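You operate a simulated robot arm through the tools that you are given. There is no shell and no other tool. Be economical: measure what you need, move in short steps, check, and stop when the job is done.

You run a simulated two-armed robot. Do the job below in one go: nothing can be reset, and whatever is moved stays where it is left.

JOB
Earth the grey mat, then move the filter board from its bag to the green nest.
Fine: green clip down before any touch of a board; shut the bag flap at the end. Where these are worked on the way, their far stop is far enough and under half their travel is too little: bag flap.
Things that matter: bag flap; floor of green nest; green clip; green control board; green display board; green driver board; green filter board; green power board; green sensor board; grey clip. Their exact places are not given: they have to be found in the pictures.

The check looks at the end state, three seconds after you hand in, the way a careful person would. Anything else that was tipped, shoved, dropped, spilled or broken makes it a failure.

ROBOT AND FRAMES
Two 7-joint arms with two-finger parallel grippers on one trunk, on a base that drives. Base frame: it is fixed to the floor where the robot stands at the start and does not move with it; the origin is under the middle of the robot, x ahead of it, y to its left, z up; the surface under the hand at the start is at about z = 0.85. Lengths are in m, angles in degrees, forces in N, time in s.
The left shoulder is at the start at [0.062, 0.196, 1.104], the right one opposite. With the tool pointing down near the work surface each hand reaches from about 0.3 to 0.72 m from the robot's upright axis, wherever it stands, measured 20 degrees to its own side. Places, roughly: bag flap [0.5, -0.2, 0.9]; floor of green nest [0.3, -0.1, 0.9]; green clip [0.4, 0, 0.9]; green display board [0, -1.5, 1]; grey clip [0.4, -0.4, 0.9]. Payload 1.57 kg a hand.
Tool frame (each hand has its own): the origin (TCP) lies between the finger pads and is the grasp point; the fingertips stand 0.03 m ahead of it; z points along the fingers, y is the line along which they close. The gripper opens to 0.11 m. The fingers are 0.024 m wide and 0.012 m thick; the gripper's body (0.048 by 0.112 m) begins 0.078 m behind the TCP.
Orientation is told as [roll, pitch, yaw] about the base's x, y, z axes, in that order, counted from this pose: with the fingers straight down and closing along the base's y, the tool's x points along the base's -x, its y along +y and its z along -z.

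CONTROLS
- The arms move only by the tool nudge_tool. It takes "left_steps", "right_steps" or both (then of equal length, played together; a hand with none holds still); each is a list that holds one entry, the list of rows, each a list of 7 numbers: the shift along the tool's x, y, z in m, then the turn, a rotation vector about the tool's x, y, z in rad, then the opening, from 0 (shut) to 1 (fully open). In form: [[[x, y, z, wx, wy, wz, jaw], ...]]. A call has 1 to 10 rows; each row is the pose to reach, as a shift and turn from the pose commanded when the call began, along the tool's axes at that moment. Rows are played at 5 a second. More than 0.05 m and 8.6 degrees between two rows, or a gripper value outside its range, and nothing of the call is played. A pose out of reach is approached as far as the arm can. The call stops where the force on the tool passes 50 N (or 10 N more than at its start, if that is more) or the arm is blocked; 0.2 s more then pass. Each finger travels about 0.072 m/s and halts on what it meets, pressing with about 43 N; the grip force reading is that of the motor and also rises with nothing between the fingers. The clock runs only during rows and for 0.2 s after the last one: add rows that repeat a pose to give the fingers time. It gives the time, the measured TCP pose, the force on the tool (base axes), the opening and the grip force at its end, in the units of the frame above (readings bear some noise), with the torque about the TCP (base axes, N m) and any sound that the robot's microphone picked up, and new pictures: "show" is both (left out), scene, wrist or none (wrist: the cameras of the hands that moved).
- Cameras (640 x 400 px; columns grow to the right, rows downward): "scene" is now at [0.0958, -0.0193, 1.6743]; the picture's right is [-0.29, -0.96, -0.00], its down [-0.84, 0.25, -0.48] and it looks along [0.46, -0.14, -0.88] (base axes); focal length 276 px, centre (320, 200). "left" rides on the left gripper at [0.07, -0.016, -0.141] in its tool frame; the picture's right is [0.23, 0.97, 0.00], its down [-0.85, 0.20, -0.48] and it looks along [-0.47, 0.11, 0.88] (tool axes); focal length 222 px, centre (320, 200). "right" rides on the right gripper at [0.07, 0.016, -0.141] in its tool frame; the picture's right is [-0.23, 0.97, 0.00], its down [-0.85, -0.20, -0.48] and it looks along [-0.47, -0.11, 0.88] (tool axes); focal length 222 px, centre (320, 200).
- move_column(by): slides the trunk up (or, below 0, down) by that many m; the arms and the scene camera ride with it, the base frame stays. It gives what a move gives, with no picture.
- drive_base(legs): drives the robot by 1 to 6 legs, each [ahead, left, turn to the left] in m, m and degrees, along the robot's own axes; the way and the turn of a leg run together, so that a leg with both is an arc; at most 1.5 m and 180 degrees a leg. The arms and the cameras ride along, it lands a little off, and it stops where it bumps. It gives what a move gives, and a new picture of the scene camera.
- aim_head(pan, tilt): turns the head with the scene camera to pan (to the left, within 86 degrees either way) and tilt (down, from -29 to 69), counted from straight ahead of the robot. It gives what a move gives, and a new picture of the scene camera.
- point_at(camera, pixels): for up to 12 pixels [column, row] of the newest picture of that camera ("zoom" is the newest enlarged one), the place [x, y, z] in the base frame of the surface seen there, good to about 0.002 m. The clock stands still meanwhile.
- zoom(camera, box): a new picture of the part [left, top, right, bottom] of that camera's present view, enlarged. The clock stands still meanwhile.
- close_job(): hands the job in; it is judged then, once.

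Keep the steps short. Do not move on a guess: measure, check each grasp and each placing, and mend mistakes. In all there are 80 turns and 260 pictures (those below and enlarged ones count). Leave the grippers open and the arms clear of the work at the hand-in unless told otherwise, and finish with a single line.

The tools are called by a JSON object that holds its "op" and its "data". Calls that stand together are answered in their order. nudge_tool: Moves the arms, as the interface text tells. Its arguments: {"type":"object","properties":{"left_steps":{"type":"array"},"right_steps":{"type":"array"},"show":{"type":"string","enum":["both","scene","wrist","none"]}},"required":[]} The other tools are called the same way: move_column (by) slides the trunk up or down; drive_base (legs) drives the base; aim_head (pan, tilt) turns the head that bears the scene camera; point_at (camera, pixels) gives the place of the surface under pixels of a picture; zoom (camera, box) takes an enlarged picture of a part of a camera's view; close_job () hands the job in.

At the start:

```text
t: 0.0
left_ee_pos: [0.4489, 0.0243, 1.19]
left_tcp_rot: [0.0, 0.0, 0.0]
left_force: [0.6, -0.3, 0.2]
left_ft_torque: [-0.03, 0.01, 0.05]
left_grip_width: 0.1101
left_grasp_force: 0.0
right_ee_pos: [0.3709, -0.2551, 1.1486]
right_tcp_rot: [0.1, 0.2, 0.0]
right_force: [0.2, 0.2, -0.5]
right_ft_torque: [-0.04, 0.01, 0.0]
right_grip_width: 0.1101
right_grasp_force: 0.1
trunk travel left (down, up): [-0.7, 0.29]
robot x, y, heading: [0.0015, -0.0007, -0.0]
head pan, tilt: [-16.8, 61.1]
```

scene: 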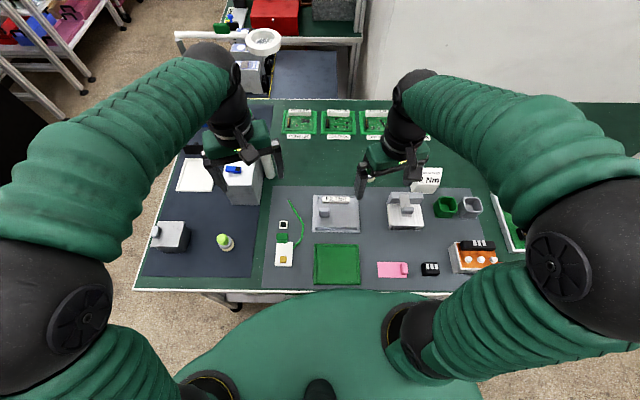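
right: 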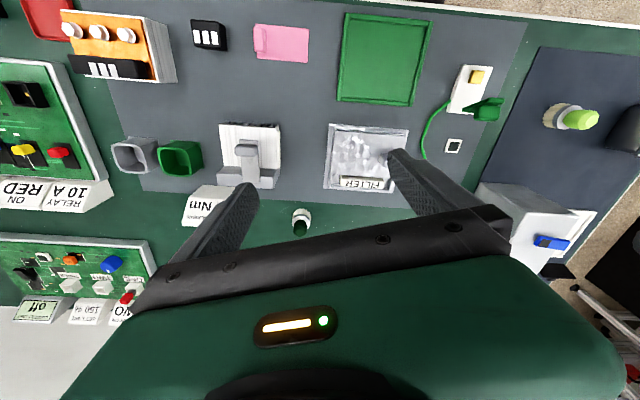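
left: 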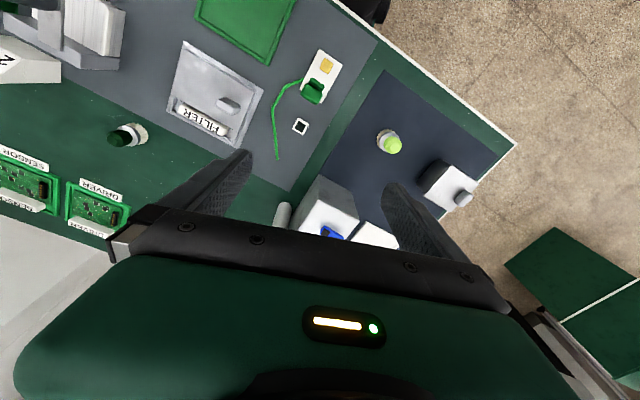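

I see the grey mat with the bag (FILTER label) near (335,213), the green nest at (337,263), and the green clip near (283,240). I'll enlarge these areas first.

{"op": "zoom", "data": {"camera": "scene", "box": [255, 180, 375, 290]}}

{"op": "zoom", "data": {"camera": "scene", "box": [365, 160, 525, 285]}}

{"op": "zoom", "data": {"camera": "right", "box": [300, 0, 520, 200]}}

{"op": "zoom", "data": {"camera": "left", "box": [150, 0, 350, 180]}}

```text
3.64 times, centred on (315, 235) of scene
```

zoom: 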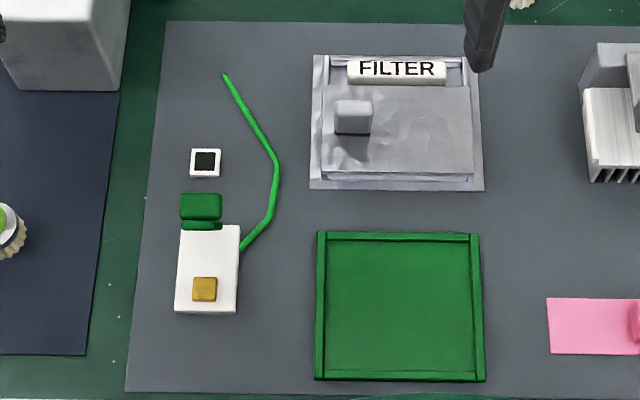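

```text
3.20 times, centred on (445, 222) of scene
```

zoom: 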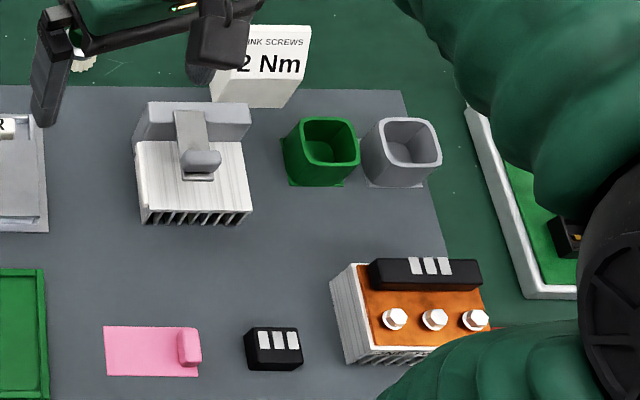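

```text
2.00 times, centred on (410, 100) of right
```

zoom: 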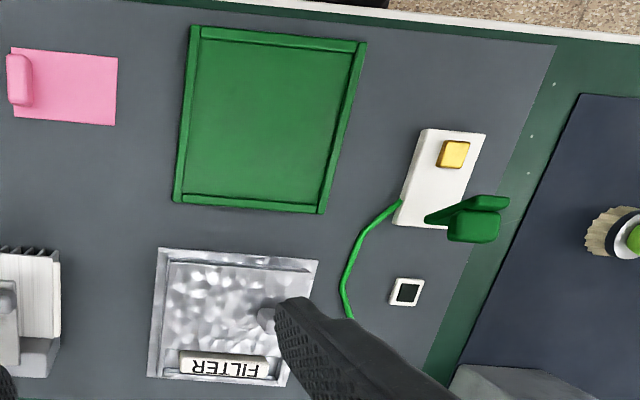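

```text
2.22 times, centred on (250, 90) of left
```

zoom: 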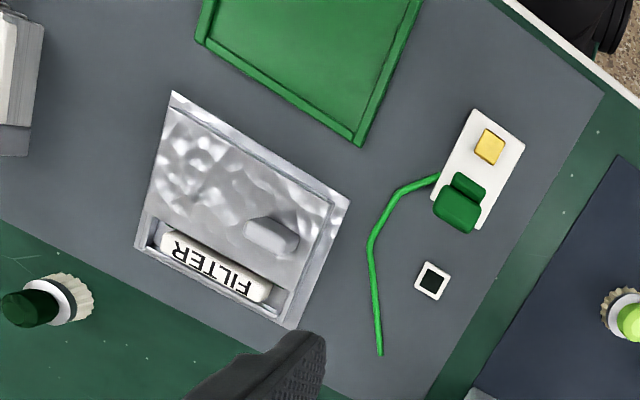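

Now I measure points on the clip, the bag, the nest, and the flap tab.

{"op": "zoom", "data": {"camera": "scene", "box": [265, 190, 315, 275]}}

{"op": "point_at", "data": {"camera": "scene", "pixels": [[293, 236], [293, 242], [293, 260], [290, 225], [275, 205], [321, 212], [335, 212], [330, 198], [315, 229], [385, 263], [337, 263], [317, 263]]}}

{"op": "point_at", "data": {"camera": "right", "pixels": [[490, 102], [482, 106], [477, 77], [464, 82], [365, 125], [376, 150], [390, 158], [366, 183], [343, 95], [411, 105], [345, 18], [428, 22]]}}

{"op": "point_at", "data": {"camera": "left", "pixels": [[315, 84], [307, 95], [325, 65], [302, 95], [204, 47], [255, 89], [194, 110], [240, 145], [235, 105], [222, 100], [208, 80], [230, 120]]}}

```text
4.71 times, centred on (290, 232) of scene
```

zoom: 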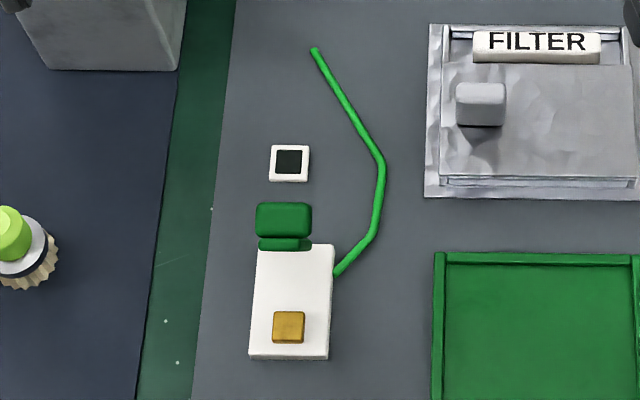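

```text
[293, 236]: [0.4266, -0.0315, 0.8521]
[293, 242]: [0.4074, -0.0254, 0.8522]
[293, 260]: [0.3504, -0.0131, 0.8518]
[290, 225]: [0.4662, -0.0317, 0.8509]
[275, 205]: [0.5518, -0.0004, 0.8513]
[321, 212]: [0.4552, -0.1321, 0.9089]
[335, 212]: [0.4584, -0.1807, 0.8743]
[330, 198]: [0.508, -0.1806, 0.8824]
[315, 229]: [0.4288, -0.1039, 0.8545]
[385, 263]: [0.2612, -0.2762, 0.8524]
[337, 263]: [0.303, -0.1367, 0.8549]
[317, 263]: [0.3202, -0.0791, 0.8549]
```

```text
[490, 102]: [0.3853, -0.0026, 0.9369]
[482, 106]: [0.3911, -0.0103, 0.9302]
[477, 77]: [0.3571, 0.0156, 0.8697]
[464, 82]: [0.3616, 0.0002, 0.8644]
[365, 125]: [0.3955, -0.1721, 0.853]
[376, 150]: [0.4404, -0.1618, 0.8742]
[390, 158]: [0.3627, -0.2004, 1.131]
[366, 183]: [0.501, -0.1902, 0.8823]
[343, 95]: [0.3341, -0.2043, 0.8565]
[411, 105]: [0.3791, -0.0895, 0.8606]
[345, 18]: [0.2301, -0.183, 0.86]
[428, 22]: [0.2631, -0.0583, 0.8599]
```

```text
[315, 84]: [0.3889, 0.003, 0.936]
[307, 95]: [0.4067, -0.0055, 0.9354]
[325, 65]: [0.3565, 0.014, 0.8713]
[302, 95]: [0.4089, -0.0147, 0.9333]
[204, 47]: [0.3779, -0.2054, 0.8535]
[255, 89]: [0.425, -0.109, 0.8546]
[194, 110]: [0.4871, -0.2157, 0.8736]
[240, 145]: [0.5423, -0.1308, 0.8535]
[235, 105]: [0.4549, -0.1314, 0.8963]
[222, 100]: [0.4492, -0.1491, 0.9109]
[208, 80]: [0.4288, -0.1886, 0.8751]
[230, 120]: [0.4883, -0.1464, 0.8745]
```

{"op": "zoom", "data": {"camera": "left", "box": [270, 40, 350, 110]}}

{"op": "zoom", "data": {"camera": "left", "box": [160, 30, 280, 155]}}

{"op": "zoom", "data": {"camera": "scene", "box": [305, 185, 370, 240]}}

```text
5.71 times, centred on (310, 75) of left
```

zoom: 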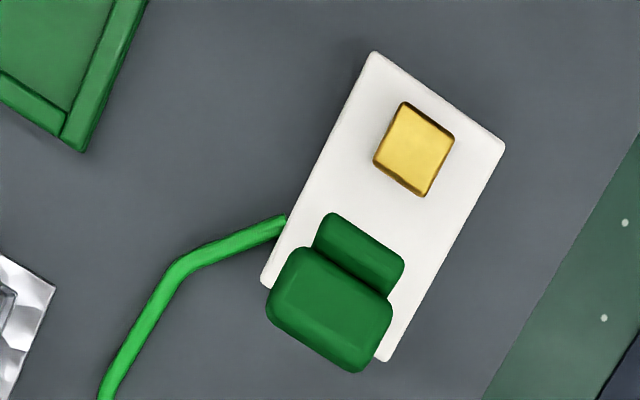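

```text
3.20 times, centred on (220, 92) of left
```

zoom: 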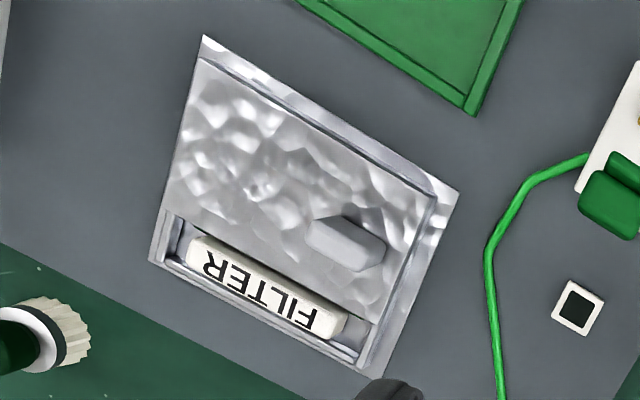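

```text
7.27 times, centred on (338, 212) of scene
```

zoom: 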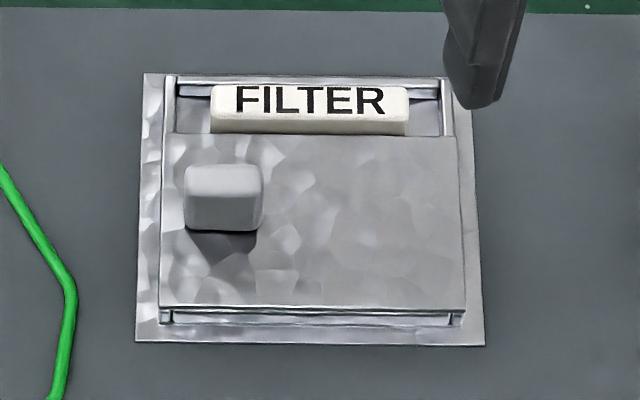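

{"op": "point_at", "data": {"camera": "zoom", "pixels": [[145, 75], [482, 340], [138, 338], [165, 300], [460, 300], [175, 140], [455, 140], [225, 175], [225, 215], [310, 98], [310, 125], [190, 100]]}}

{"op": "zoom", "data": {"camera": "scene", "box": [270, 95, 430, 195]}}

```text
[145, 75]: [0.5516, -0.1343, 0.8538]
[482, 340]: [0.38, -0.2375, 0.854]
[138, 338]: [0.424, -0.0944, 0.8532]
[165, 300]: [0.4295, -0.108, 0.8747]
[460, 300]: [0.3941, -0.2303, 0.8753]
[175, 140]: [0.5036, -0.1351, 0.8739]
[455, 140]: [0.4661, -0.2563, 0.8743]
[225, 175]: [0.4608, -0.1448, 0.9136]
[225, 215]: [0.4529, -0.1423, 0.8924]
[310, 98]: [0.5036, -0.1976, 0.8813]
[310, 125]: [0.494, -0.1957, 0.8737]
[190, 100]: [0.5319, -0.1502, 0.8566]
```

```text
4.00 times, centred on (350, 145) of scene
```

zoom: 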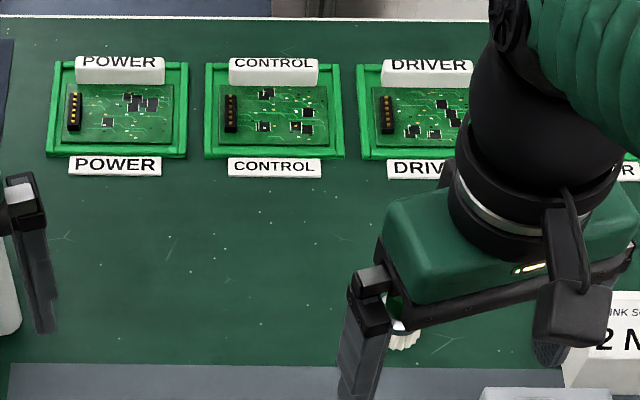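

{"op": "point_at", "data": {"camera": "left", "pixels": [[311.4, 94.3], [305, 90], [313, 102], [320, 95.5], [316.6, 83.8], [321, 86], [319.6, 50], [341, 66], [301, 89], [322, 101.5], [326.3, 66.2], [314, 89]]}}

{"op": "zoom", "data": {"camera": "right", "box": [440, 55, 520, 130]}}

```text
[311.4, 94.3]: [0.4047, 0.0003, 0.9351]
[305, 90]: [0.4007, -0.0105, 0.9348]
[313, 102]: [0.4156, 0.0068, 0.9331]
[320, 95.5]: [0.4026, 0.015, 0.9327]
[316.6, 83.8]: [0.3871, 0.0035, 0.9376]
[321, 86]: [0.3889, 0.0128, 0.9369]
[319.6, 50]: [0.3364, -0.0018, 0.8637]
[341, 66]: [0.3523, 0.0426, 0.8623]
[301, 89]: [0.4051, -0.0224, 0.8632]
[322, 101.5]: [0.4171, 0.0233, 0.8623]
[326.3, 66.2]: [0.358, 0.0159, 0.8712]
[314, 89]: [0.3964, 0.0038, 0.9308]
```

```text
5.33 times, centred on (480, 92) of right
```

zoom: 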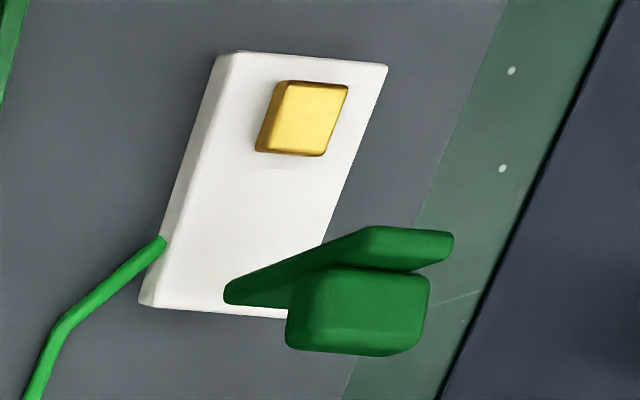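

The clip is an upright lever, hinged near (0.39, 0) with its knob at z≈0.935. It should fold toward the robot onto the brass stud. I check the heights of neighbours and bring the shut left hand behind and above the knob.

{"op": "point_at", "data": {"camera": "scene", "pixels": [[245, 180], [255, 180], [262, 180], [250, 198], [225, 190], [240, 168], [290, 205], [265, 158], [302, 235], [283, 224]]}}

{"op": "nudge_tool", "data": {"left_steps": [[[0.0, -0.015, 0.03, 0, 0, 0.148, 0.5], [0.002, -0.03, 0.06, 0, 0, 0.297, 0], [0.003, -0.036, 0.1, 0, 0, 0.297, 0], [0.003, -0.036, 0.14, 0, 0, 0.297, 0]]]}}

```text
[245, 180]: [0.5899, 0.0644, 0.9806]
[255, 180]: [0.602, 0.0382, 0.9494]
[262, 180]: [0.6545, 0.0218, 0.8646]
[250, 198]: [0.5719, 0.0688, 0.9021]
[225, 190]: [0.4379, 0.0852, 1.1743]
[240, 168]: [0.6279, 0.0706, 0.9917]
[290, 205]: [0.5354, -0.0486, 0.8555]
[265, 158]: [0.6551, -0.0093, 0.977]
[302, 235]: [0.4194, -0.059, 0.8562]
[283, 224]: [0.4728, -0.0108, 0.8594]
```

```text
t: 1.0
left_ee_pos: [0.4461, -0.012, 1.0513]
left_tcp_rot: [0.0, 0.2, -17.0]
left_force: [-0.2, 0.6, -0.7]
left_ft_torque: [0.0, 0.03, 0.02]
left_grip_width: 0.0
left_grasp_force: 16.2
right_ee_pos: [0.3705, -0.2563, 1.1472]
right_tcp_rot: [0.1, 0.2, 0.1]
right_force: [0.2, 0.2, -0.1]
right_ft_torque: [0.0, 0.01, 0.02]
right_grip_width: 0.1101
right_grasp_force: 0.0
trunk travel left (down, up): [-0.7, 0.29]
robot x, y, heading: [-0.0001, -0.0007, -0.2]
head pan, tilt: [-16.8, 61.1]
```

scene: 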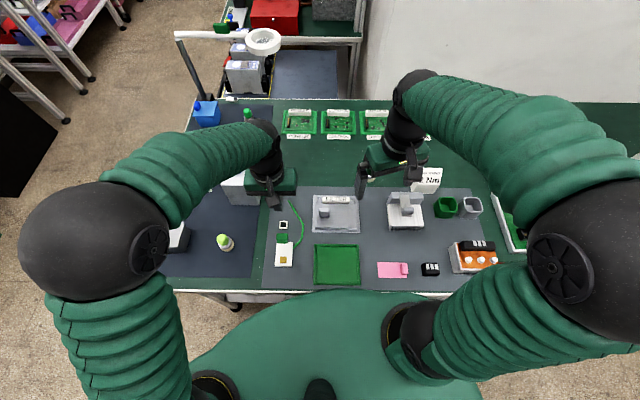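
left: 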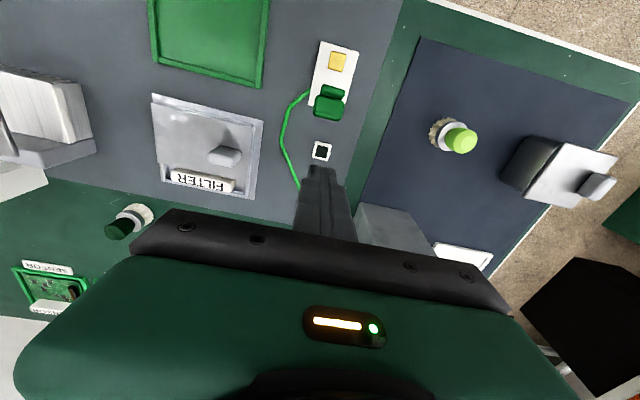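

Hand is aligned with the clip. I lower it behind the knob to TCP z≈0.937.

{"op": "nudge_tool", "data": {"left_steps": [[[0, 0, 0.04, 0, 0, 0, 0], [0, 0, 0.08, 0, 0, 0, 0], [0, 0, 0.114, 0, 0, 0, 0]]], "show": "wrist"}}

{"op": "zoom", "data": {"camera": "left", "box": [270, 20, 390, 170]}}

{"op": "zoom", "data": {"camera": "right", "box": [420, 40, 540, 180]}}

```text
t: 1.8
left_ee_pos: [0.445, -0.0101, 0.9349]
left_tcp_rot: [-0.1, 0.0, -16.9]
left_force: [-0.2, 0.4, 0.4]
left_ft_torque: [-0.01, 0.01, 0.03]
left_grip_width: 0.0
left_grasp_force: 20.5
right_ee_pos: [0.3701, -0.2568, 1.1481]
right_tcp_rot: [0.2, 0.0, 0.0]
right_force: [-0.2, 0.7, 0.3]
right_ft_torque: [0.02, 0.01, 0.02]
right_grip_width: 0.1101
right_grasp_force: 0.1
trunk travel left (down, up): [-0.7, 0.29]
robot x, y, heading: [0.0019, -0.0003, -0.0]
head pan, tilt: [-16.8, 61.1]
```

left: 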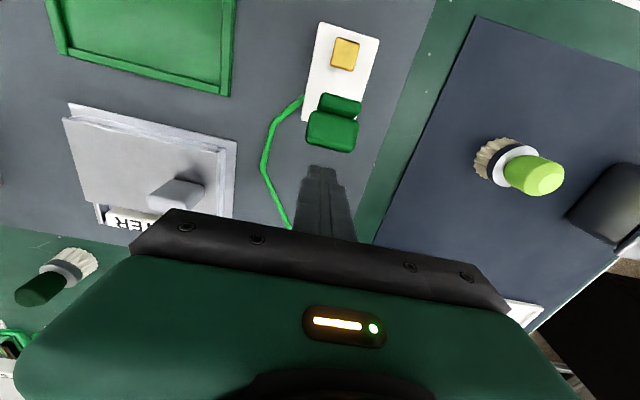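

```text
2.67 times, centred on (330, 95) of left
```

zoom: 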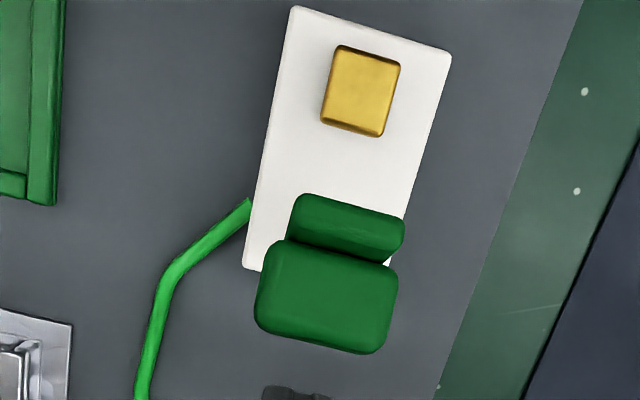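

```text
2.86 times, centred on (480, 110) of right
```

zoom: 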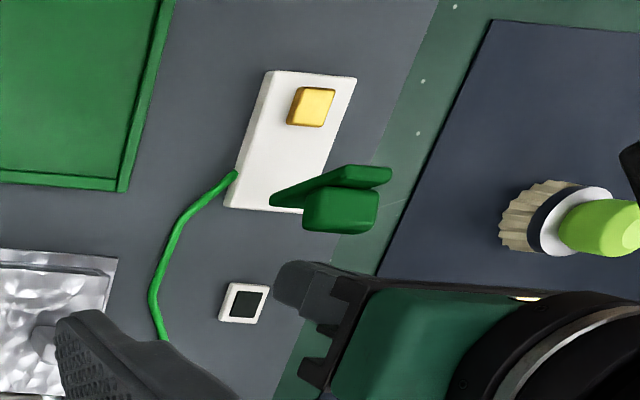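

The fingertip is behind the knob and aligned with it. I push it toward the robot (tool +x) in small rows.

{"op": "nudge_tool", "data": {"left_steps": [[[0.02, 0, 0, 0, 0, 0, 0], [0.035, 0, 0, 0, 0, 0, 0], [0.05, 0, 0, 0, 0, 0, 0], [0.065, 0, 0, 0, 0, 0, 0]]], "show": "wrist"}}

{"op": "zoom", "data": {"camera": "right", "box": [420, 40, 540, 180]}}

```text
t: 2.8
left_ee_pos: [0.3831, 0.0079, 0.9352]
left_tcp_rot: [0.0, 0.1, -17.0]
left_force: [0.8, -0.1, 0.4]
left_ft_torque: [0.02, 0.01, -0.03]
left_grip_width: 0.0002
left_grasp_force: 21.6
right_ee_pos: [0.3702, -0.2558, 1.1477]
right_tcp_rot: [0.1, 0.1, 0.0]
right_force: [0.5, 0.0, -0.8]
right_ft_torque: [0.01, 0.01, -0.03]
right_grip_width: 0.1099
right_grasp_force: 0.1
trunk travel left (down, up): [-0.7, 0.29]
robot x, y, heading: [0.0024, -0.0037, 0.1]
head pan, tilt: [-16.8, 61.1]
```

left: 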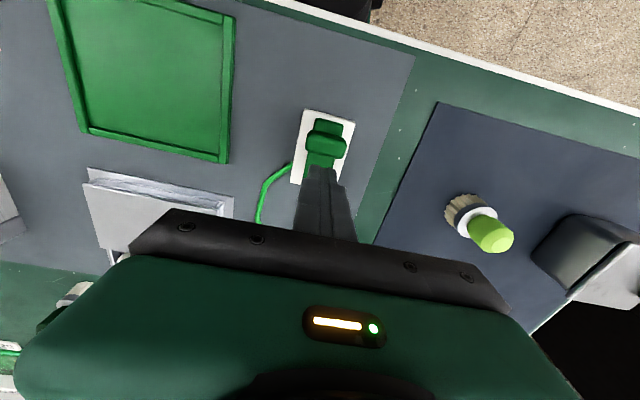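

```text
2.86 times, centred on (480, 110) of right
```

zoom: 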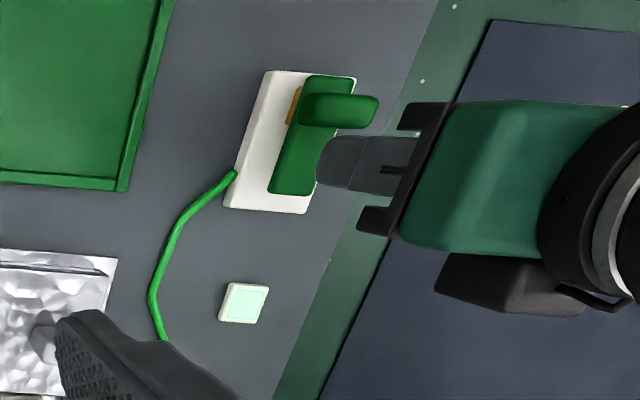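

The clip has folded over the stud and the indicator is lit. I check how far down the lever lies.

{"op": "zoom", "data": {"camera": "left", "box": [280, 95, 370, 195]}}

{"op": "point_at", "data": {"camera": "left", "pixels": [[327, 138], [327, 123], [325, 160], [318, 160], [342, 125], [320, 145], [336, 147]]}}

{"op": "zoom", "data": {"camera": "scene", "box": [260, 200, 320, 275]}}

```text
4.00 times, centred on (325, 145) of left
```

zoom: 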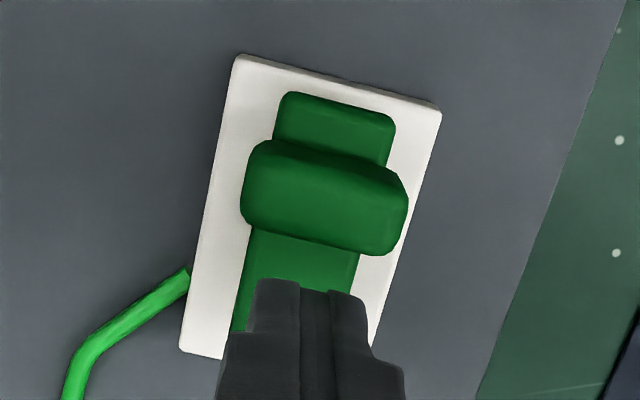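

```text
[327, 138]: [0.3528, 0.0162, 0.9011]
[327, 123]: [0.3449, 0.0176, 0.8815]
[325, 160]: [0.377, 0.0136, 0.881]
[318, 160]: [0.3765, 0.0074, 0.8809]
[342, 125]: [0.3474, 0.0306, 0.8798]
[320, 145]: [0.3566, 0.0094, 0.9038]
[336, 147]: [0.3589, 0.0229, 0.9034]
```

```text
5.33 times, centred on (290, 238) of scene
```

zoom: 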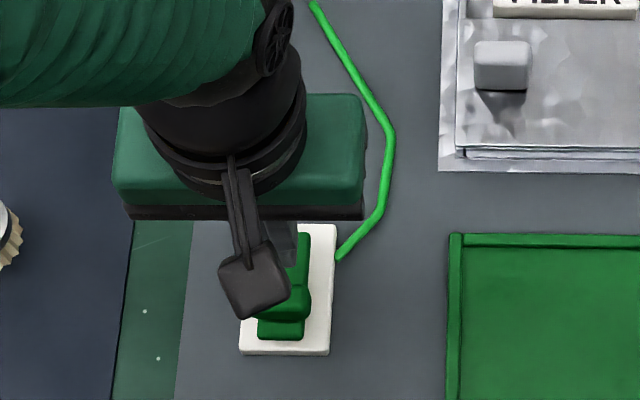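

The lever lies flat (z 0.881 along its length). I lift the left hand straight up, then use its camera to look at the bag.

{"op": "nudge_tool", "data": {"left_steps": [[[0, 0, -0.04, 0, 0, 0, 0], [0, 0, -0.08, 0, 0, 0, 0], [0, 0, -0.12, 0, 0, 0, 0], [0, 0.01, -0.13, 0, 0, 0, 0]]], "show": "both"}}

{"op": "zoom", "data": {"camera": "left", "box": [80, 100, 290, 260]}}

```text
t: 3.8
left_ee_pos: [0.386, 0.0165, 1.0659]
left_tcp_rot: [0.1, 0.1, -17.1]
left_force: [-0.5, -1.3, 0.7]
left_ft_torque: [-0.01, -0.02, 0.02]
left_grip_width: 0.0001
left_grasp_force: 22.1
right_ee_pos: [0.3708, -0.2556, 1.1495]
right_tcp_rot: [0.1, 0.0, 0.0]
right_force: [-0.5, -0.2, 0.4]
right_ft_torque: [-0.01, -0.02, 0.04]
right_grip_width: 0.11
right_grasp_force: 0.0
trunk travel left (down, up): [-0.7, 0.29]
robot x, y, heading: [-0.0035, -0.0017, -0.1]
head pan, tilt: [-16.8, 61.1]
```

scene: 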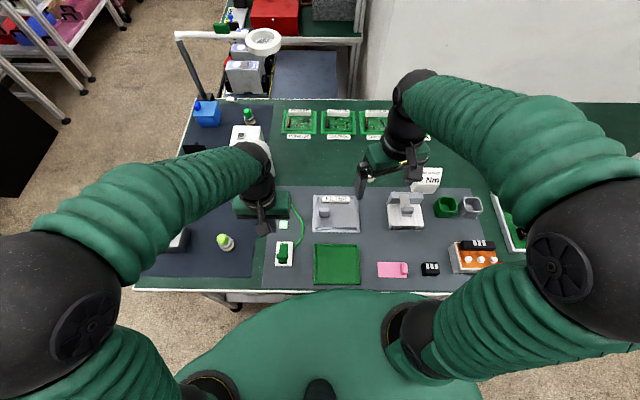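
left: 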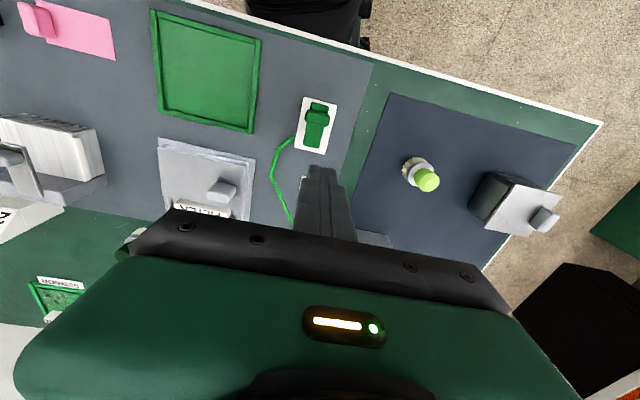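

```text
2.50 times, centred on (185, 180) of left
```

zoom: 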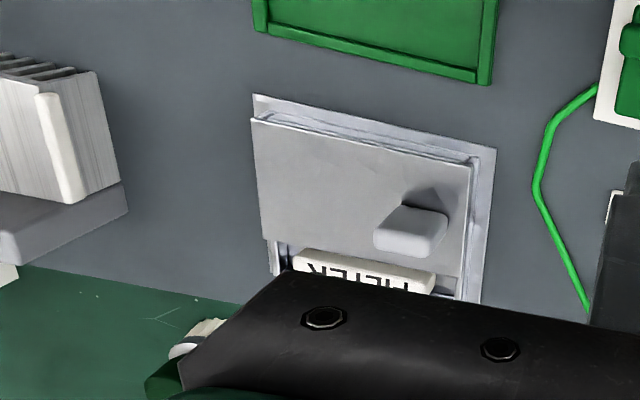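

I move the left hand aside to the left and up, and bring the right hand above the tab (about (0.458,-0.142)) turned -17° to look at it between the open fingers.

{"op": "nudge_tool", "data": {"left_steps": [[[0, 0.03, -0.03, 0, 0, 0, 0], [0, 0.07, -0.06, 0, 0, 0, 0], [0, 0.11, -0.08, 0, 0, 0, 0], [0, 0.15, -0.08, 0, 0, 0, 0.3], [0, 0.18, -0.08, 0, 0, 0, 0.5]]], "right_steps": [[[0, 0, 0, 0, 0, 0, 1], [-0.02, 0.03, 0, 0, 0, 0.1, 1], [-0.045, 0.06, 0.02, 0, 0, 0.2, 1], [-0.07, 0.09, 0.05, 0, 0, 0.297, 1], [-0.087, 0.114, 0.08, 0, 0, 0.297, 1]]]}}

{"op": "zoom", "data": {"camera": "right", "box": [200, 0, 440, 220]}}

```text
t: 5.0
left_ee_pos: [0.4422, 0.1928, 1.1443]
left_tcp_rot: [-0.1, 0.1, -17.1]
left_force: [0.5, 0.0, -0.2]
left_ft_torque: [-0.01, 0.02, 0.01]
left_grip_width: 0.0549
left_grasp_force: 0.1
right_ee_pos: [0.4564, -0.1385, 1.068]
right_tcp_rot: [-0.1, 0.1, -17.2]
right_force: [-0.3, 0.0, 0.2]
right_ft_torque: [-0.02, 0.04, 0.0]
right_grip_width: 0.1097
right_grasp_force: 0.2
trunk travel left (down, up): [-0.7, 0.29]
robot x, y, heading: [-0.0033, -0.001, 0.0]
head pan, tilt: [-16.8, 61.1]
```

scene: 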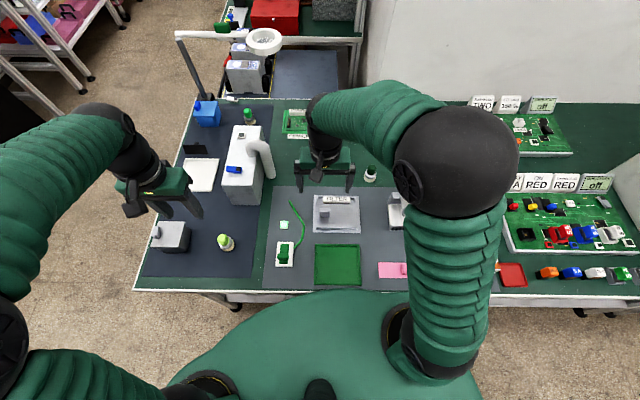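
right: 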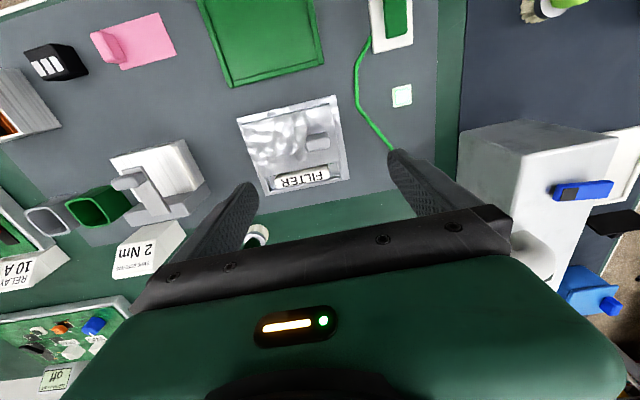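
left: 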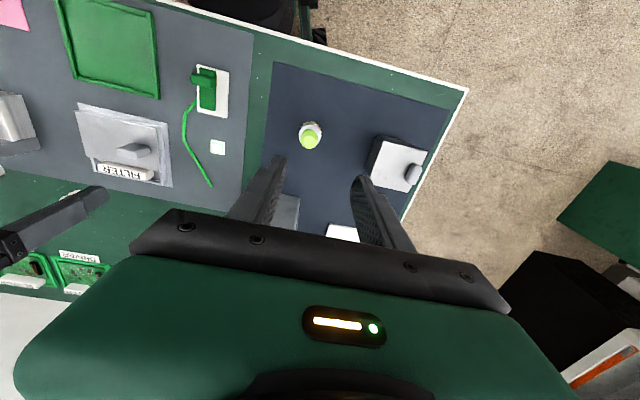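

```text
1.82 times, centred on (320, 110) of right
```

zoom: 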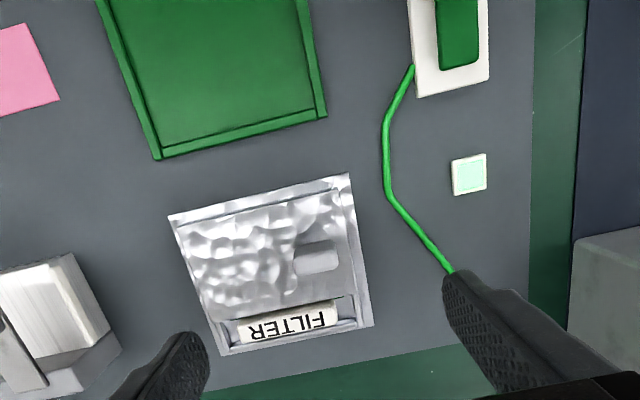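

I lower the right hand to z≈0.975 to see the tab closely.

{"op": "nudge_tool", "data": {"right_steps": [[[0, 0, 0.045, 0, 0, 0, 1], [0, 0, 0.09, 0, 0, 0, 1]]], "show": "wrist"}}

{"op": "zoom", "data": {"camera": "right", "box": [220, 80, 400, 230]}}

{"op": "zoom", "data": {"camera": "left", "box": [60, 90, 190, 200]}}

```text
t: 5.6
left_ee_pos: [0.4425, 0.1914, 1.1428]
left_tcp_rot: [-0.1, 0.2, -17.0]
left_force: [0.3, 0.1, 0.5]
left_ft_torque: [0.01, 0.01, 0.0]
left_grip_width: 0.055
left_grasp_force: 0.0
right_ee_pos: [0.4582, -0.1404, 0.9775]
right_tcp_rot: [0.0, 0.2, -17.0]
right_force: [0.5, 1.0, 0.2]
right_ft_torque: [0.0, -0.01, 0.0]
right_grip_width: 0.1099
right_grasp_force: 0.0
trunk travel left (down, up): [-0.7, 0.29]
robot x, y, heading: [0.002, -0.0004, 0.2]
head pan, tilt: [-16.8, 61.1]
```

right: 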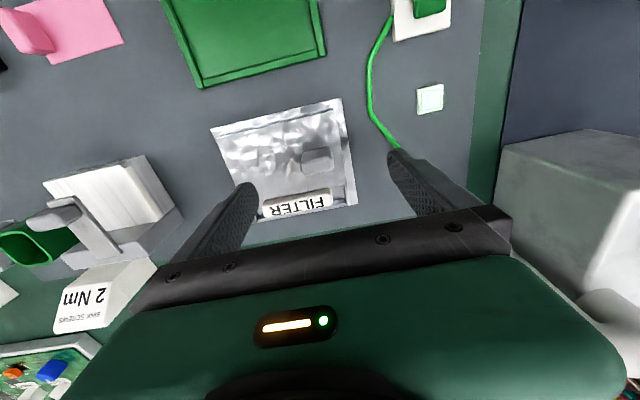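

```text
2.67 times, centred on (310, 155) of right
```

zoom: 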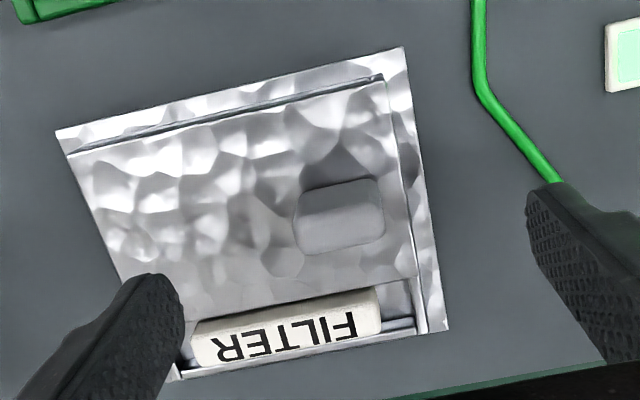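

```text
3.64 times, centred on (125, 145) of left
```

zoom: 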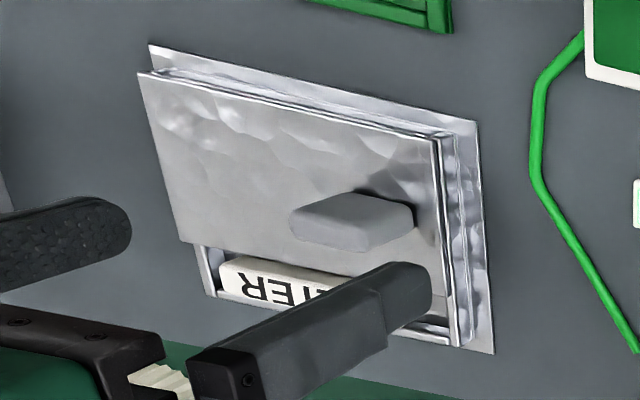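

{"op": "point_at", "data": {"camera": "right", "pixels": [[317, 158], [304, 158], [326, 155], [316, 152], [318, 165], [302, 170], [328, 168], [316, 148]]}}

{"op": "point_at", "data": {"camera": "left", "pixels": [[133, 147], [141, 151], [124, 150], [138, 155], [143, 150], [119, 152], [140, 146], [133, 155]]}}

```text
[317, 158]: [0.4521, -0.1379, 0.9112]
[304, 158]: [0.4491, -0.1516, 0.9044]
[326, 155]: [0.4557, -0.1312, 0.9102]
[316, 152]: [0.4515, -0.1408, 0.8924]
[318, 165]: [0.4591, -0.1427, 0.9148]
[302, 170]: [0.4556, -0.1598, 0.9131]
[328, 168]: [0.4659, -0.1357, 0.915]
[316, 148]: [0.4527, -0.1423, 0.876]
```

```text
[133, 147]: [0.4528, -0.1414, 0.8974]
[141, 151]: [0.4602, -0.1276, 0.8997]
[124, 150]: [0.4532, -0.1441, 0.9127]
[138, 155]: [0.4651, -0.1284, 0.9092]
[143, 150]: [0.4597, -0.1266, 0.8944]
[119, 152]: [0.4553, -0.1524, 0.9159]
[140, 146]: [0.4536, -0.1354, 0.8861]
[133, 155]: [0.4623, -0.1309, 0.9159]
```

The tab is a block about 33 mm (v) × 20 mm (u) × 40 mm. It sits at the middle of the flap's left edge, so the flap is probably hinged on its right edge. I turn the hand 90° so the fingers close along that hinge axis, rising slightly first.

{"op": "nudge_tool", "data": {"right_steps": [[[0, 0, -0.02, 0, 0, -0.148, 1], [0, 0, -0.03, 0, 0, -0.296, 1], [0, 0, -0.03, 0, 0, -0.444, 1], [0, 0, -0.03, 0, 0, -0.592, 1], [0, 0, -0.03, 0, 0, -0.74, 1], [0, 0, -0.03, 0, 0, -0.888, 0.8], [0, 0, -0.03, 0, 0, -1.036, 0.6], [0, 0, -0.03, 0, 0, -1.184, 0.45], [0, 0, -0.03, 0, 0, -1.332, 0.45], [0, 0, -0.03, 0, 0, -1.48, 0.45]]]}}

```text
t: 7.8
left_ee_pos: [0.44, 0.1913, 1.1453]
left_tcp_rot: [0.0, 0.1, -17.0]
left_force: [0.2, 0.0, -0.2]
left_ft_torque: [-0.02, -0.02, 0.0]
left_grip_width: 0.0553
left_grasp_force: 0.1
right_ee_pos: [0.4569, -0.1413, 1.0089]
right_tcp_rot: [0.0, 0.1, 67.9]
right_force: [-0.5, 0.3, 0.1]
right_ft_torque: [-0.01, -0.01, -0.03]
right_grip_width: 0.0497
right_grasp_force: 0.0
trunk travel left (down, up): [-0.7, 0.29]
robot x, y, heading: [-0.001, -0.0006, 0.1]
head pan, tilt: [-16.8, 61.1]
```

scene: 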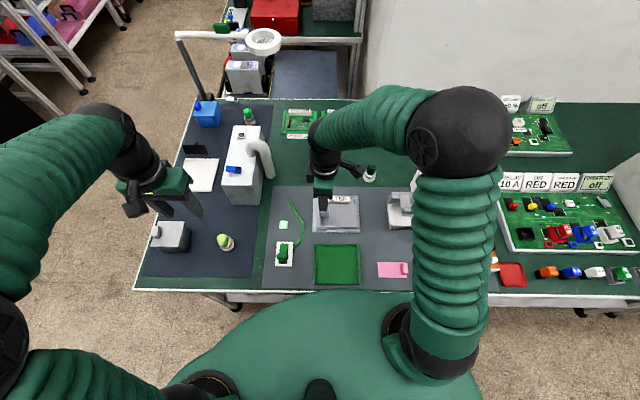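
right: 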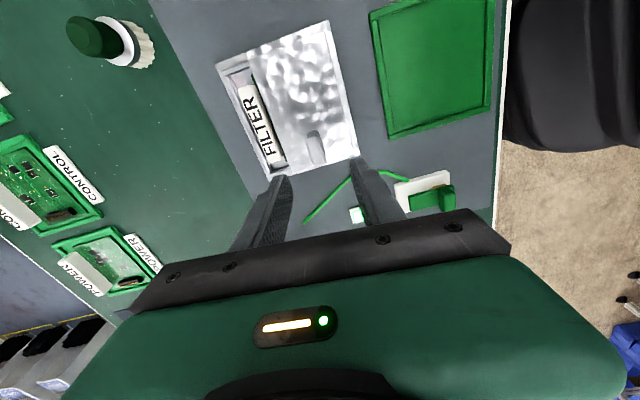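

The tab lies roughly between the fingers. I finish the turn to 73°, centre over the tab, and descend to just above it.

{"op": "nudge_tool", "data": {"right_steps": [[[0.002, -0.005, 0, 0, 0, -0.09, 0.45], [0.002, -0.005, 0.03, 0, 0, -0.09, 0.45], [0.002, -0.005, 0.055, 0, 0, -0.09, 0.45]]], "show": "wrist"}}

{"op": "zoom", "data": {"camera": "right", "box": [210, 40, 430, 220]}}

{"op": "zoom", "data": {"camera": "left", "box": [60, 90, 190, 200]}}

```text
t: 8.6
left_ee_pos: [0.4404, 0.1902, 1.1438]
left_tcp_rot: [0.0, 0.1, -17.0]
left_force: [-0.5, 0.4, -0.7]
left_ft_torque: [0.01, -0.02, 0.02]
left_grip_width: 0.0552
left_grasp_force: 0.0
right_ee_pos: [0.4605, -0.1445, 0.9539]
right_tcp_rot: [0.2, 0.0, 73.1]
right_force: [-0.7, -0.5, -0.2]
right_ft_torque: [-0.02, -0.01, 0.03]
right_grip_width: 0.0496
right_grasp_force: 0.1
trunk travel left (down, up): [-0.7, 0.29]
robot x, y, heading: [0.0011, 0.0001, -0.1]
head pan, tilt: [-16.8, 61.1]
```

right: 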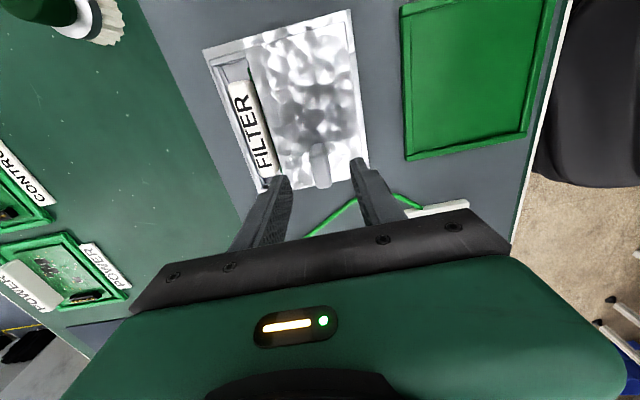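

```text
2.22 times, centred on (320, 130) of right
```

zoom: 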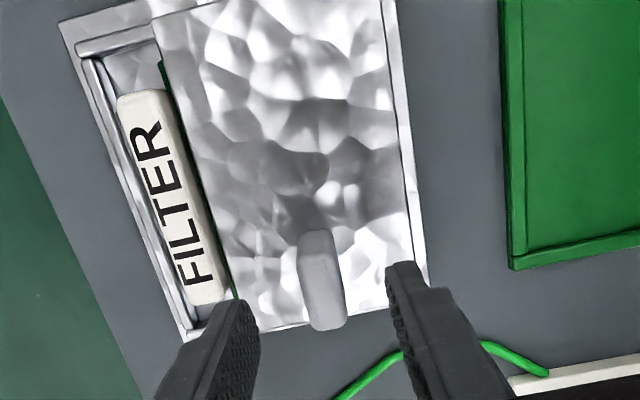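

```text
3.64 times, centred on (125, 145) of left
```

zoom: 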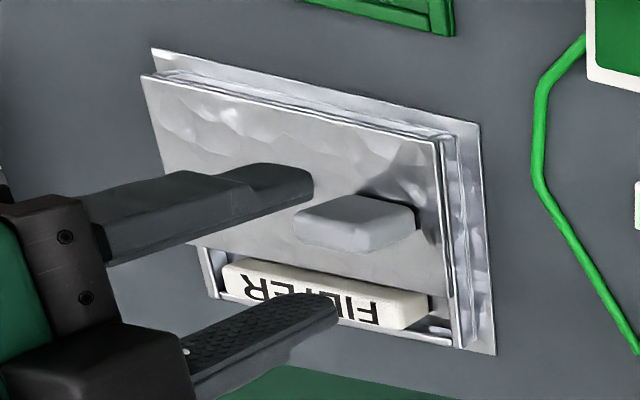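

Tab is between the fingers, clear of the label. I narrow the opening, descend to TCP z≈0.912 and close on the tab.

{"op": "nudge_tool", "data": {"right_steps": [[[0, 0, 0.01, 0, 0, 0, 0.33], [0, 0, 0.02, 0, 0, 0, 0.33], [0, 0, 0.041, 0, 0, 0, 0.33], [0, 0, 0.041, 0, 0, 0, 0.0], [0, 0, 0.041, 0, 0, 0, 0.0], [0, 0, 0.041, 0, 0, 0, 0.0]]], "show": "wrist"}}

{"op": "zoom", "data": {"camera": "left", "box": [60, 90, 190, 200]}}

```text
t: 10.0
left_ee_pos: [0.4397, 0.1911, 1.1441]
left_tcp_rot: [0.0, 0.0, -17.1]
left_force: [0.3, -0.3, -0.7]
left_ft_torque: [-0.01, -0.03, -0.02]
left_grip_width: 0.0552
left_grasp_force: 0.1
right_ee_pos: [0.46, -0.1439, 0.9131]
right_tcp_rot: [0.1, 0.0, 72.8]
right_force: [-4.7, 1.5, -2.7]
right_ft_torque: [0.41, -0.15, -0.46]
right_grip_width: 0.0153
right_grasp_force: 31.3
trunk travel left (down, up): [-0.7, 0.29]
robot x, y, heading: [-0.0015, -0.0002, 0.1]
head pan, tilt: [-16.8, 61.1]
```

right: 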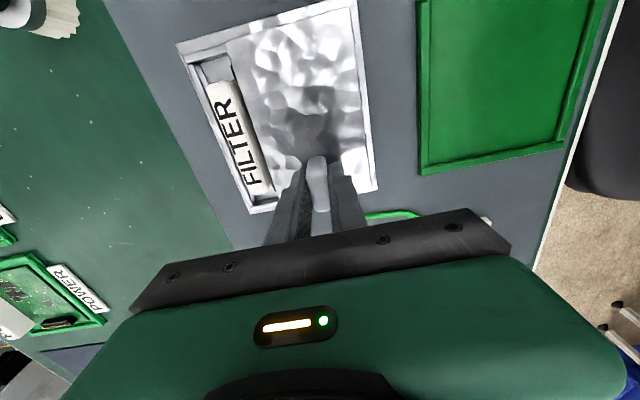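

```text
3.64 times, centred on (125, 145) of left
```

zoom: 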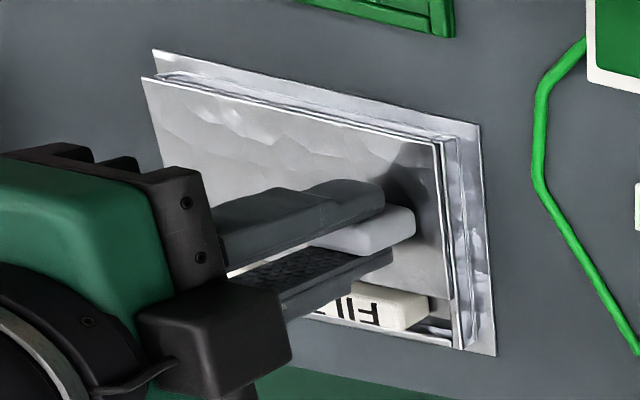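

The tab is gripped (15 mm wide). I try a small lift along the supposed hinge arc and watch the force.

{"op": "nudge_tool", "data": {"right_steps": [[[0.0015, 0, -0.005, 0, 0, 0, 0], [0.003, 0, -0.01, 0, 0, 0, 0], [0.005, 0, -0.0138, 0, 0, 0, 0]]], "show": "wrist"}}

{"op": "zoom", "data": {"camera": "left", "box": [60, 90, 190, 200]}}

```text
t: 10.8
left_ee_pos: [0.4394, 0.191, 1.1449]
left_tcp_rot: [-0.2, 0.0, -17.0]
left_force: [0.9, 0.3, 0.2]
left_ft_torque: [-0.01, 0.01, 0.01]
left_grip_width: 0.0549
left_grasp_force: 0.1
right_ee_pos: [0.4583, -0.1495, 0.9269]
right_tcp_rot: [0.1, -0.1, 72.9]
right_force: [-6.3, 5.1, -11.0]
right_ft_torque: [1.18, -0.33, -0.45]
right_grip_width: 0.0154
right_grasp_force: 31.2
trunk travel left (down, up): [-0.7, 0.29]
robot x, y, heading: [0.0007, -0.0002, -0.0]
head pan, tilt: [-16.8, 61.1]
```

right: 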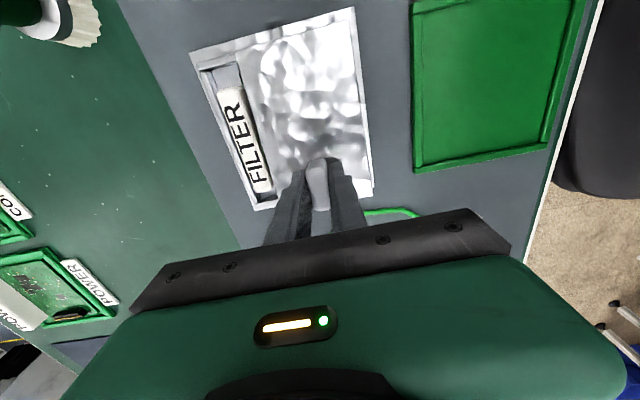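

```text
3.64 times, centred on (125, 145) of left
```

zoom: 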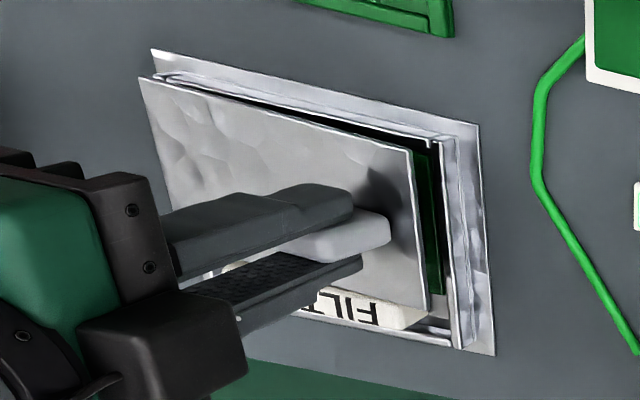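

Confirmed: the flap lifts on its left edge, hinged on the right, and the board shows under it. I continue the arc to about 50°.

{"op": "nudge_tool", "data": {"right_steps": [[[0.0058, 0, -0.0114, 0, 0, 0, 0], [0.013, 0, -0.022, 0, 0, 0, 0], [0.0213, 0, -0.0317, 0, 0, 0, 0], [0.0309, 0, -0.0402, 0, 0, 0, 0], [0.0413, 0, -0.0476, 0, 0, 0, 0], [0.0526, 0, -0.0536, 0, 0, 0, 0]]], "show": "wrist"}}

{"op": "zoom", "data": {"camera": "left", "box": [20, 70, 190, 200]}}

```text
t: 12.2
left_ee_pos: [0.4389, 0.1928, 1.1449]
left_tcp_rot: [-0.1, -0.1, -16.9]
left_force: [-0.3, 0.1, 0.0]
left_ft_torque: [0.02, 0.02, -0.02]
left_grip_width: 0.0549
left_grasp_force: 0.0
right_ee_pos: [0.4438, -0.1996, 0.9829]
right_tcp_rot: [-0.3, 0.0, 73.1]
right_force: [-3.3, 15.0, 5.3]
right_ft_torque: [1.13, -0.14, -0.58]
right_grip_width: 0.0154
right_grasp_force: 31.8
trunk travel left (down, up): [-0.7, 0.29]
robot x, y, heading: [-0.0002, 0.001, -0.0]
head pan, tilt: [-16.8, 61.1]
```

right: 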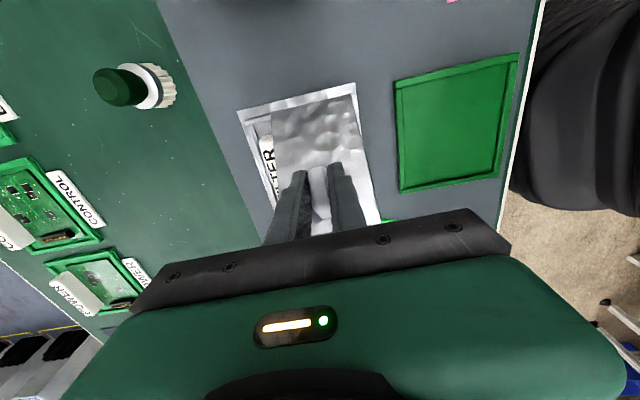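

```text
3.08 times, centred on (105, 135) of left
```

zoom: 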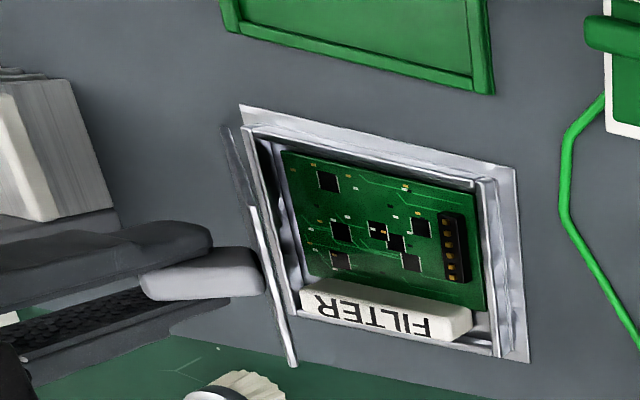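

The flap is about half open and the board lies inside. I continue the arc.

{"op": "nudge_tool", "data": {"right_steps": [[[0.012, 0, -0.0045, 0, 0, 0, 0], [0.0244, 0, -0.0076, 0, 0, 0, 0], [0.0371, 0, -0.0092, 0, 0, 0, 0], [0.0499, 0, -0.0092, 0, 0, 0, 0]]], "show": "wrist"}}

{"op": "zoom", "data": {"camera": "left", "box": [20, 70, 190, 200]}}

```text
t: 13.2
left_ee_pos: [0.4373, 0.1931, 1.1437]
left_tcp_rot: [-0.2, -0.1, -16.9]
left_force: [-1.0, -0.2, -0.2]
left_ft_torque: [-0.04, 0.01, 0.01]
left_grip_width: 0.055
left_grasp_force: 0.0
right_ee_pos: [0.4276, -0.2457, 0.99]
right_tcp_rot: [-0.1, 0.1, 72.9]
right_force: [-6.9, 12.9, 16.4]
right_ft_torque: [1.15, -0.13, -0.49]
right_grip_width: 0.0158
right_grasp_force: 31.0
trunk travel left (down, up): [-0.7, 0.29]
robot x, y, heading: [-0.0008, -0.0021, 0.0]
head pan, tilt: [-16.8, 61.1]
```

right: 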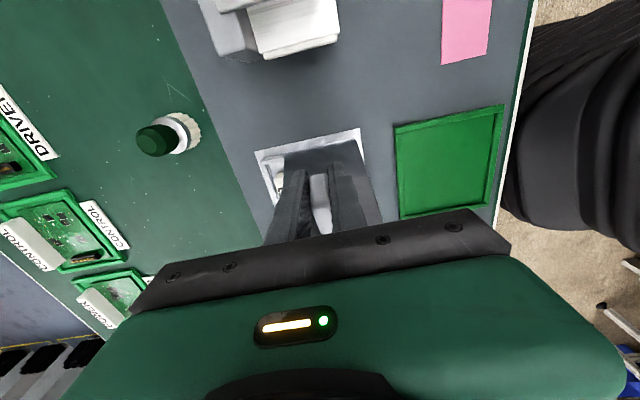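

```text
3.08 times, centred on (105, 135) of left
```

zoom: 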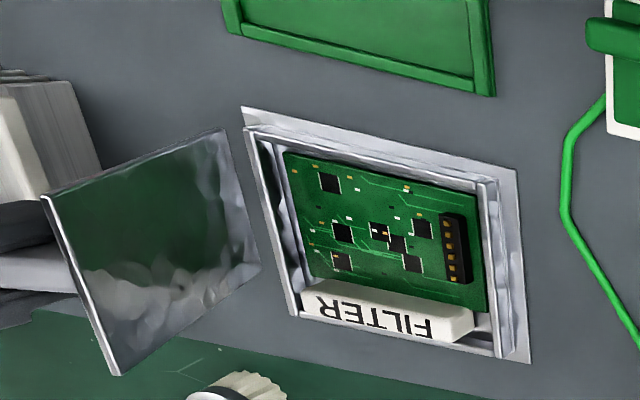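

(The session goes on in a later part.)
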